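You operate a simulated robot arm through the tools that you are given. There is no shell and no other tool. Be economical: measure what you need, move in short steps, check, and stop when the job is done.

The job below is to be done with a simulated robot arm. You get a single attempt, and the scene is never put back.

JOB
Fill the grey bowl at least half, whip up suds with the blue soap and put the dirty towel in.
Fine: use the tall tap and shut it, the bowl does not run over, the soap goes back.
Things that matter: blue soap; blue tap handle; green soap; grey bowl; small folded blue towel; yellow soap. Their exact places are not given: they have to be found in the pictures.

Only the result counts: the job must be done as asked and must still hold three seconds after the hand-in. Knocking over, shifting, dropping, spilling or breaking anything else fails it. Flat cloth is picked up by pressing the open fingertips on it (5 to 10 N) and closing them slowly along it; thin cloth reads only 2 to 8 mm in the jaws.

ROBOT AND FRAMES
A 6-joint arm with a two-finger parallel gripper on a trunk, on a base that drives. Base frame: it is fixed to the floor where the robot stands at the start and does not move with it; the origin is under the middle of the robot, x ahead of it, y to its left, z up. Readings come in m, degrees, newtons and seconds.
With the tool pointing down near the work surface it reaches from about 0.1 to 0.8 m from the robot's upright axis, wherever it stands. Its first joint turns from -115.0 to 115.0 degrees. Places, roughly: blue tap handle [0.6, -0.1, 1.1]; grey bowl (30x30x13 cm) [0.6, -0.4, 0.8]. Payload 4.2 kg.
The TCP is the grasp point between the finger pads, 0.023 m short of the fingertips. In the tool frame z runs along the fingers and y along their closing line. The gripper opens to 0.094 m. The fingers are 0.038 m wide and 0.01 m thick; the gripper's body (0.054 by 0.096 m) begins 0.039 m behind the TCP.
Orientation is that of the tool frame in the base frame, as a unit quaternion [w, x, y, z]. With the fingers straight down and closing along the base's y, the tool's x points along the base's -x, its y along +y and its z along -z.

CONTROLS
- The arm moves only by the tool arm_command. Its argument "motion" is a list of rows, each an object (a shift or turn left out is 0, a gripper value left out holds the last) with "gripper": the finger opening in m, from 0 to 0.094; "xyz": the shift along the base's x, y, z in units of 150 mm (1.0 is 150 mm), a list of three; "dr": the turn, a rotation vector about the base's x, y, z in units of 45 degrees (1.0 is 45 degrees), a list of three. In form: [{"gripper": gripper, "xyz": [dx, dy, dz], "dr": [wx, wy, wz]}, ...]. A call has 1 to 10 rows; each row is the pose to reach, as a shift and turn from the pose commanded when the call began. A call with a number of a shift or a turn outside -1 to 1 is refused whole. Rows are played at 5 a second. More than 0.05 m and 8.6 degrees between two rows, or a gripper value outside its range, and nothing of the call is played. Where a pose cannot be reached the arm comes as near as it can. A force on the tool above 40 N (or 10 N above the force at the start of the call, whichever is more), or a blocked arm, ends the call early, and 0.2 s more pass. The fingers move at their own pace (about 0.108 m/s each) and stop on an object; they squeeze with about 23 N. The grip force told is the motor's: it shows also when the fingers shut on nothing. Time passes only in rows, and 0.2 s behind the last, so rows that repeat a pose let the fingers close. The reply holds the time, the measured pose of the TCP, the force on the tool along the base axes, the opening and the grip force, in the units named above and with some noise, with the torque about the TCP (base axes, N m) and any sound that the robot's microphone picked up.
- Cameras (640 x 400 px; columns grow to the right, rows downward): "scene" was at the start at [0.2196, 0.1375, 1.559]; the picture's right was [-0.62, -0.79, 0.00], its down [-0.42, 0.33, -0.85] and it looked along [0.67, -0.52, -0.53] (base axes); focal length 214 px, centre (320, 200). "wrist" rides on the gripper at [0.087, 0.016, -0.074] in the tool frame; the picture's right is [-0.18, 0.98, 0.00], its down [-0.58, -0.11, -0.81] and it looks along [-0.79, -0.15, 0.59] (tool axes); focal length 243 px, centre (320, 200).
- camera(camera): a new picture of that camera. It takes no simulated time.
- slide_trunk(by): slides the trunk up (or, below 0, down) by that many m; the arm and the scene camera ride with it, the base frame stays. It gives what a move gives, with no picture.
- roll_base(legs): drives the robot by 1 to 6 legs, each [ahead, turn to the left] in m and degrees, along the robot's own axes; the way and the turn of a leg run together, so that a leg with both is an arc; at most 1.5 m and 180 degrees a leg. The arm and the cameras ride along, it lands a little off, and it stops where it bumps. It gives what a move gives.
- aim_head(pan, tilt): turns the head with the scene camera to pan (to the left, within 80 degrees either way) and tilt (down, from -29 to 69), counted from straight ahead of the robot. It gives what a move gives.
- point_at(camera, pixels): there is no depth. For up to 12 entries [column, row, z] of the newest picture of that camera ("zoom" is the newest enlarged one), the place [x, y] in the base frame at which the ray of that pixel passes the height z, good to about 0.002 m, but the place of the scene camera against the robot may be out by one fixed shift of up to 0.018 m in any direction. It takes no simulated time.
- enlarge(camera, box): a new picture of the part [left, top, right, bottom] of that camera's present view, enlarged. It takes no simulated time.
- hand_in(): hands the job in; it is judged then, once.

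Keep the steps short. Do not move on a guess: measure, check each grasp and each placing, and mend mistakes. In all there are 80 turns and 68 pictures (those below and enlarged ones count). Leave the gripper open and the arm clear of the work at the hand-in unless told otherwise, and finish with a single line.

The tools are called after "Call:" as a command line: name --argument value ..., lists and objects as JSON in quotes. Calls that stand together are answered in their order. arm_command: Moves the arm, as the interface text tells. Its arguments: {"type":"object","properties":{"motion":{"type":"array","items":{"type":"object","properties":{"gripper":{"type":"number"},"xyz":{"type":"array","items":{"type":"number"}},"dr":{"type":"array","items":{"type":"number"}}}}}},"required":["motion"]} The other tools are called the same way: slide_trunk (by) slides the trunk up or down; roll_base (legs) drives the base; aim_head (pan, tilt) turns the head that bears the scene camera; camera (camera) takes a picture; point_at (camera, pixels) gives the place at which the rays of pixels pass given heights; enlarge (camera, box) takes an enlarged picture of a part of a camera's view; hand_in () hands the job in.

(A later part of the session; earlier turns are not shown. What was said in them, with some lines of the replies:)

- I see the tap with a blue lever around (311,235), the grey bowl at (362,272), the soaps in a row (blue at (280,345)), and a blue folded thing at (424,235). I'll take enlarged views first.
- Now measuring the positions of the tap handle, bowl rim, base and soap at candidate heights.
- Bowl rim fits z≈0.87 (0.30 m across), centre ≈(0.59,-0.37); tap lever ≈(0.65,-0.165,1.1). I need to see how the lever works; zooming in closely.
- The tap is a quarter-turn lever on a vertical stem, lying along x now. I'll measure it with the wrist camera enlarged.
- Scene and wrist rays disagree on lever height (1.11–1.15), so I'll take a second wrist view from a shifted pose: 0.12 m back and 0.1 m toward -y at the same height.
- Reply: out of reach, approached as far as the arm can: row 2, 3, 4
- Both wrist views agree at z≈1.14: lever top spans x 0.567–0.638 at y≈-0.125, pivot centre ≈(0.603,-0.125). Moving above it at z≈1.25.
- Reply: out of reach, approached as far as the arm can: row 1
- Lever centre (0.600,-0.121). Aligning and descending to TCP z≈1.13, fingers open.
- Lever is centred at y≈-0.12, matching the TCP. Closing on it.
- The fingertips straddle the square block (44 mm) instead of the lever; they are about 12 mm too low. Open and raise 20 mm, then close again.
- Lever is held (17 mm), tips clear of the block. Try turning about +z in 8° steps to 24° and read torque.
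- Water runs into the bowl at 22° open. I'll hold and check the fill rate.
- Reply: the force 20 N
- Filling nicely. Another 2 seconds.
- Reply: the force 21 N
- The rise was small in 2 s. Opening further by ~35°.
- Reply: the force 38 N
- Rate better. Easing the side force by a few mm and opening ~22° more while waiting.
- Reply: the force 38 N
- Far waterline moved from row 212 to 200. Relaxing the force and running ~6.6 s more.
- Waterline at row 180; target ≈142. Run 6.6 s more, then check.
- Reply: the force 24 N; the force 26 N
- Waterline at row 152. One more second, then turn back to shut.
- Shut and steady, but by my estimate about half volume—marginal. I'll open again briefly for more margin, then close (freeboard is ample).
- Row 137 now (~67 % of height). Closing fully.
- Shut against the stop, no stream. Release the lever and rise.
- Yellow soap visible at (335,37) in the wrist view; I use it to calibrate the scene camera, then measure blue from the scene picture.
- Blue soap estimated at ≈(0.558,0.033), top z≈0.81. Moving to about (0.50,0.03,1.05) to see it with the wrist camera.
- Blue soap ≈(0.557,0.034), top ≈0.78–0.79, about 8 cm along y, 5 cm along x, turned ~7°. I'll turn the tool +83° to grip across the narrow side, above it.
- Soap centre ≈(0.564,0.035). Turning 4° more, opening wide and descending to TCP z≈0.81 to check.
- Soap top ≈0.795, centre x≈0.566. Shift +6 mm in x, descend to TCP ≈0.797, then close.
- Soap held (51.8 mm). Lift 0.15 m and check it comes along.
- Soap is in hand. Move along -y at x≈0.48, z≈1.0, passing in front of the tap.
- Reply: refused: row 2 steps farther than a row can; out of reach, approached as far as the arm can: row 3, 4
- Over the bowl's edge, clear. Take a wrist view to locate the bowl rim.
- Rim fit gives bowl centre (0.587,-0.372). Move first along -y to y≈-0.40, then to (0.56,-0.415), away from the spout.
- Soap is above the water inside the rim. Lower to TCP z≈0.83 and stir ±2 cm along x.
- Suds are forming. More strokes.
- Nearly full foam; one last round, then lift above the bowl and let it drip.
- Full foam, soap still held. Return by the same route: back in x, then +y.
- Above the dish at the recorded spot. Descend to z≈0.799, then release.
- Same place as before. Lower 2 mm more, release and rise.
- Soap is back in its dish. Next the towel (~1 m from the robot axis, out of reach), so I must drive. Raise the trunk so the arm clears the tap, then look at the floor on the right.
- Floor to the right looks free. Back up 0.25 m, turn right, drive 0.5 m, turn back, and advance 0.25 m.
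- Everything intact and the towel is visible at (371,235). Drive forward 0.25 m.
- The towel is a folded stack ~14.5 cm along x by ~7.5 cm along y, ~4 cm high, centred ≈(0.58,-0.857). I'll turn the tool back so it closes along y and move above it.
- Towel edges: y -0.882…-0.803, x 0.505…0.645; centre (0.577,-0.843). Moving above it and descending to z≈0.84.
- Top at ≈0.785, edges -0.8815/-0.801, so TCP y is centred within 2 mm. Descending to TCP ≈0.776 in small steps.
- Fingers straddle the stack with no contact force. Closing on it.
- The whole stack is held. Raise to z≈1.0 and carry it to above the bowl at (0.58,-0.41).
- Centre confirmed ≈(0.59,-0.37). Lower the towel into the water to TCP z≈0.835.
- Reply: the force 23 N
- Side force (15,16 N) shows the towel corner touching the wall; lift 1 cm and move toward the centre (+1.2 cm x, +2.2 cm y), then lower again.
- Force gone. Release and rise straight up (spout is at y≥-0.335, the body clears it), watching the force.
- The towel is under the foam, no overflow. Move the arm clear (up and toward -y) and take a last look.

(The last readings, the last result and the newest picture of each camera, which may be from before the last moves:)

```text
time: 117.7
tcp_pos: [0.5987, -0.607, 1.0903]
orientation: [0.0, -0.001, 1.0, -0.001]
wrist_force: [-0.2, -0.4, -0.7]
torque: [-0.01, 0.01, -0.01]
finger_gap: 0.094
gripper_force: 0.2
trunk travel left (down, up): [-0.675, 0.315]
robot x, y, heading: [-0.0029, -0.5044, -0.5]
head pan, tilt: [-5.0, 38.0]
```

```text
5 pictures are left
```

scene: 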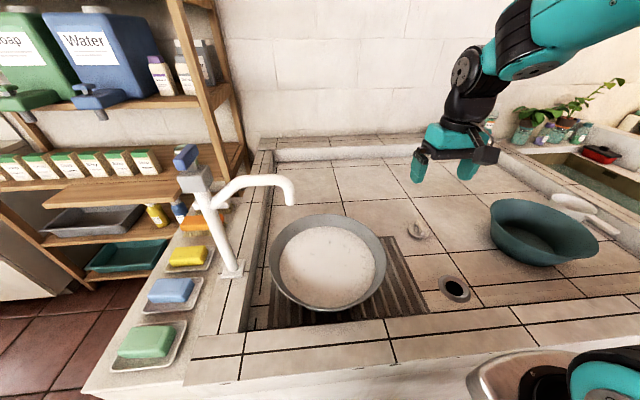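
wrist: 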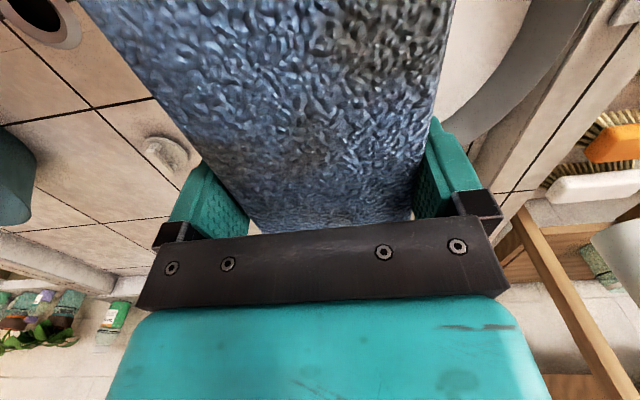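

Tap shut, soap in its dish, bowl full of suds with the towel in it, no spill, arm clear. Handing in.

Call:
hand_in

```text
The job is handed in.
```

The job is handed in: the grey bowl is well over half full of suds with the dirty towel under the foam, the tall tap is shut, the blue soap is back in its dish and nothing ran over; the bowl shifted a few millimetres when the towel touched its wall.
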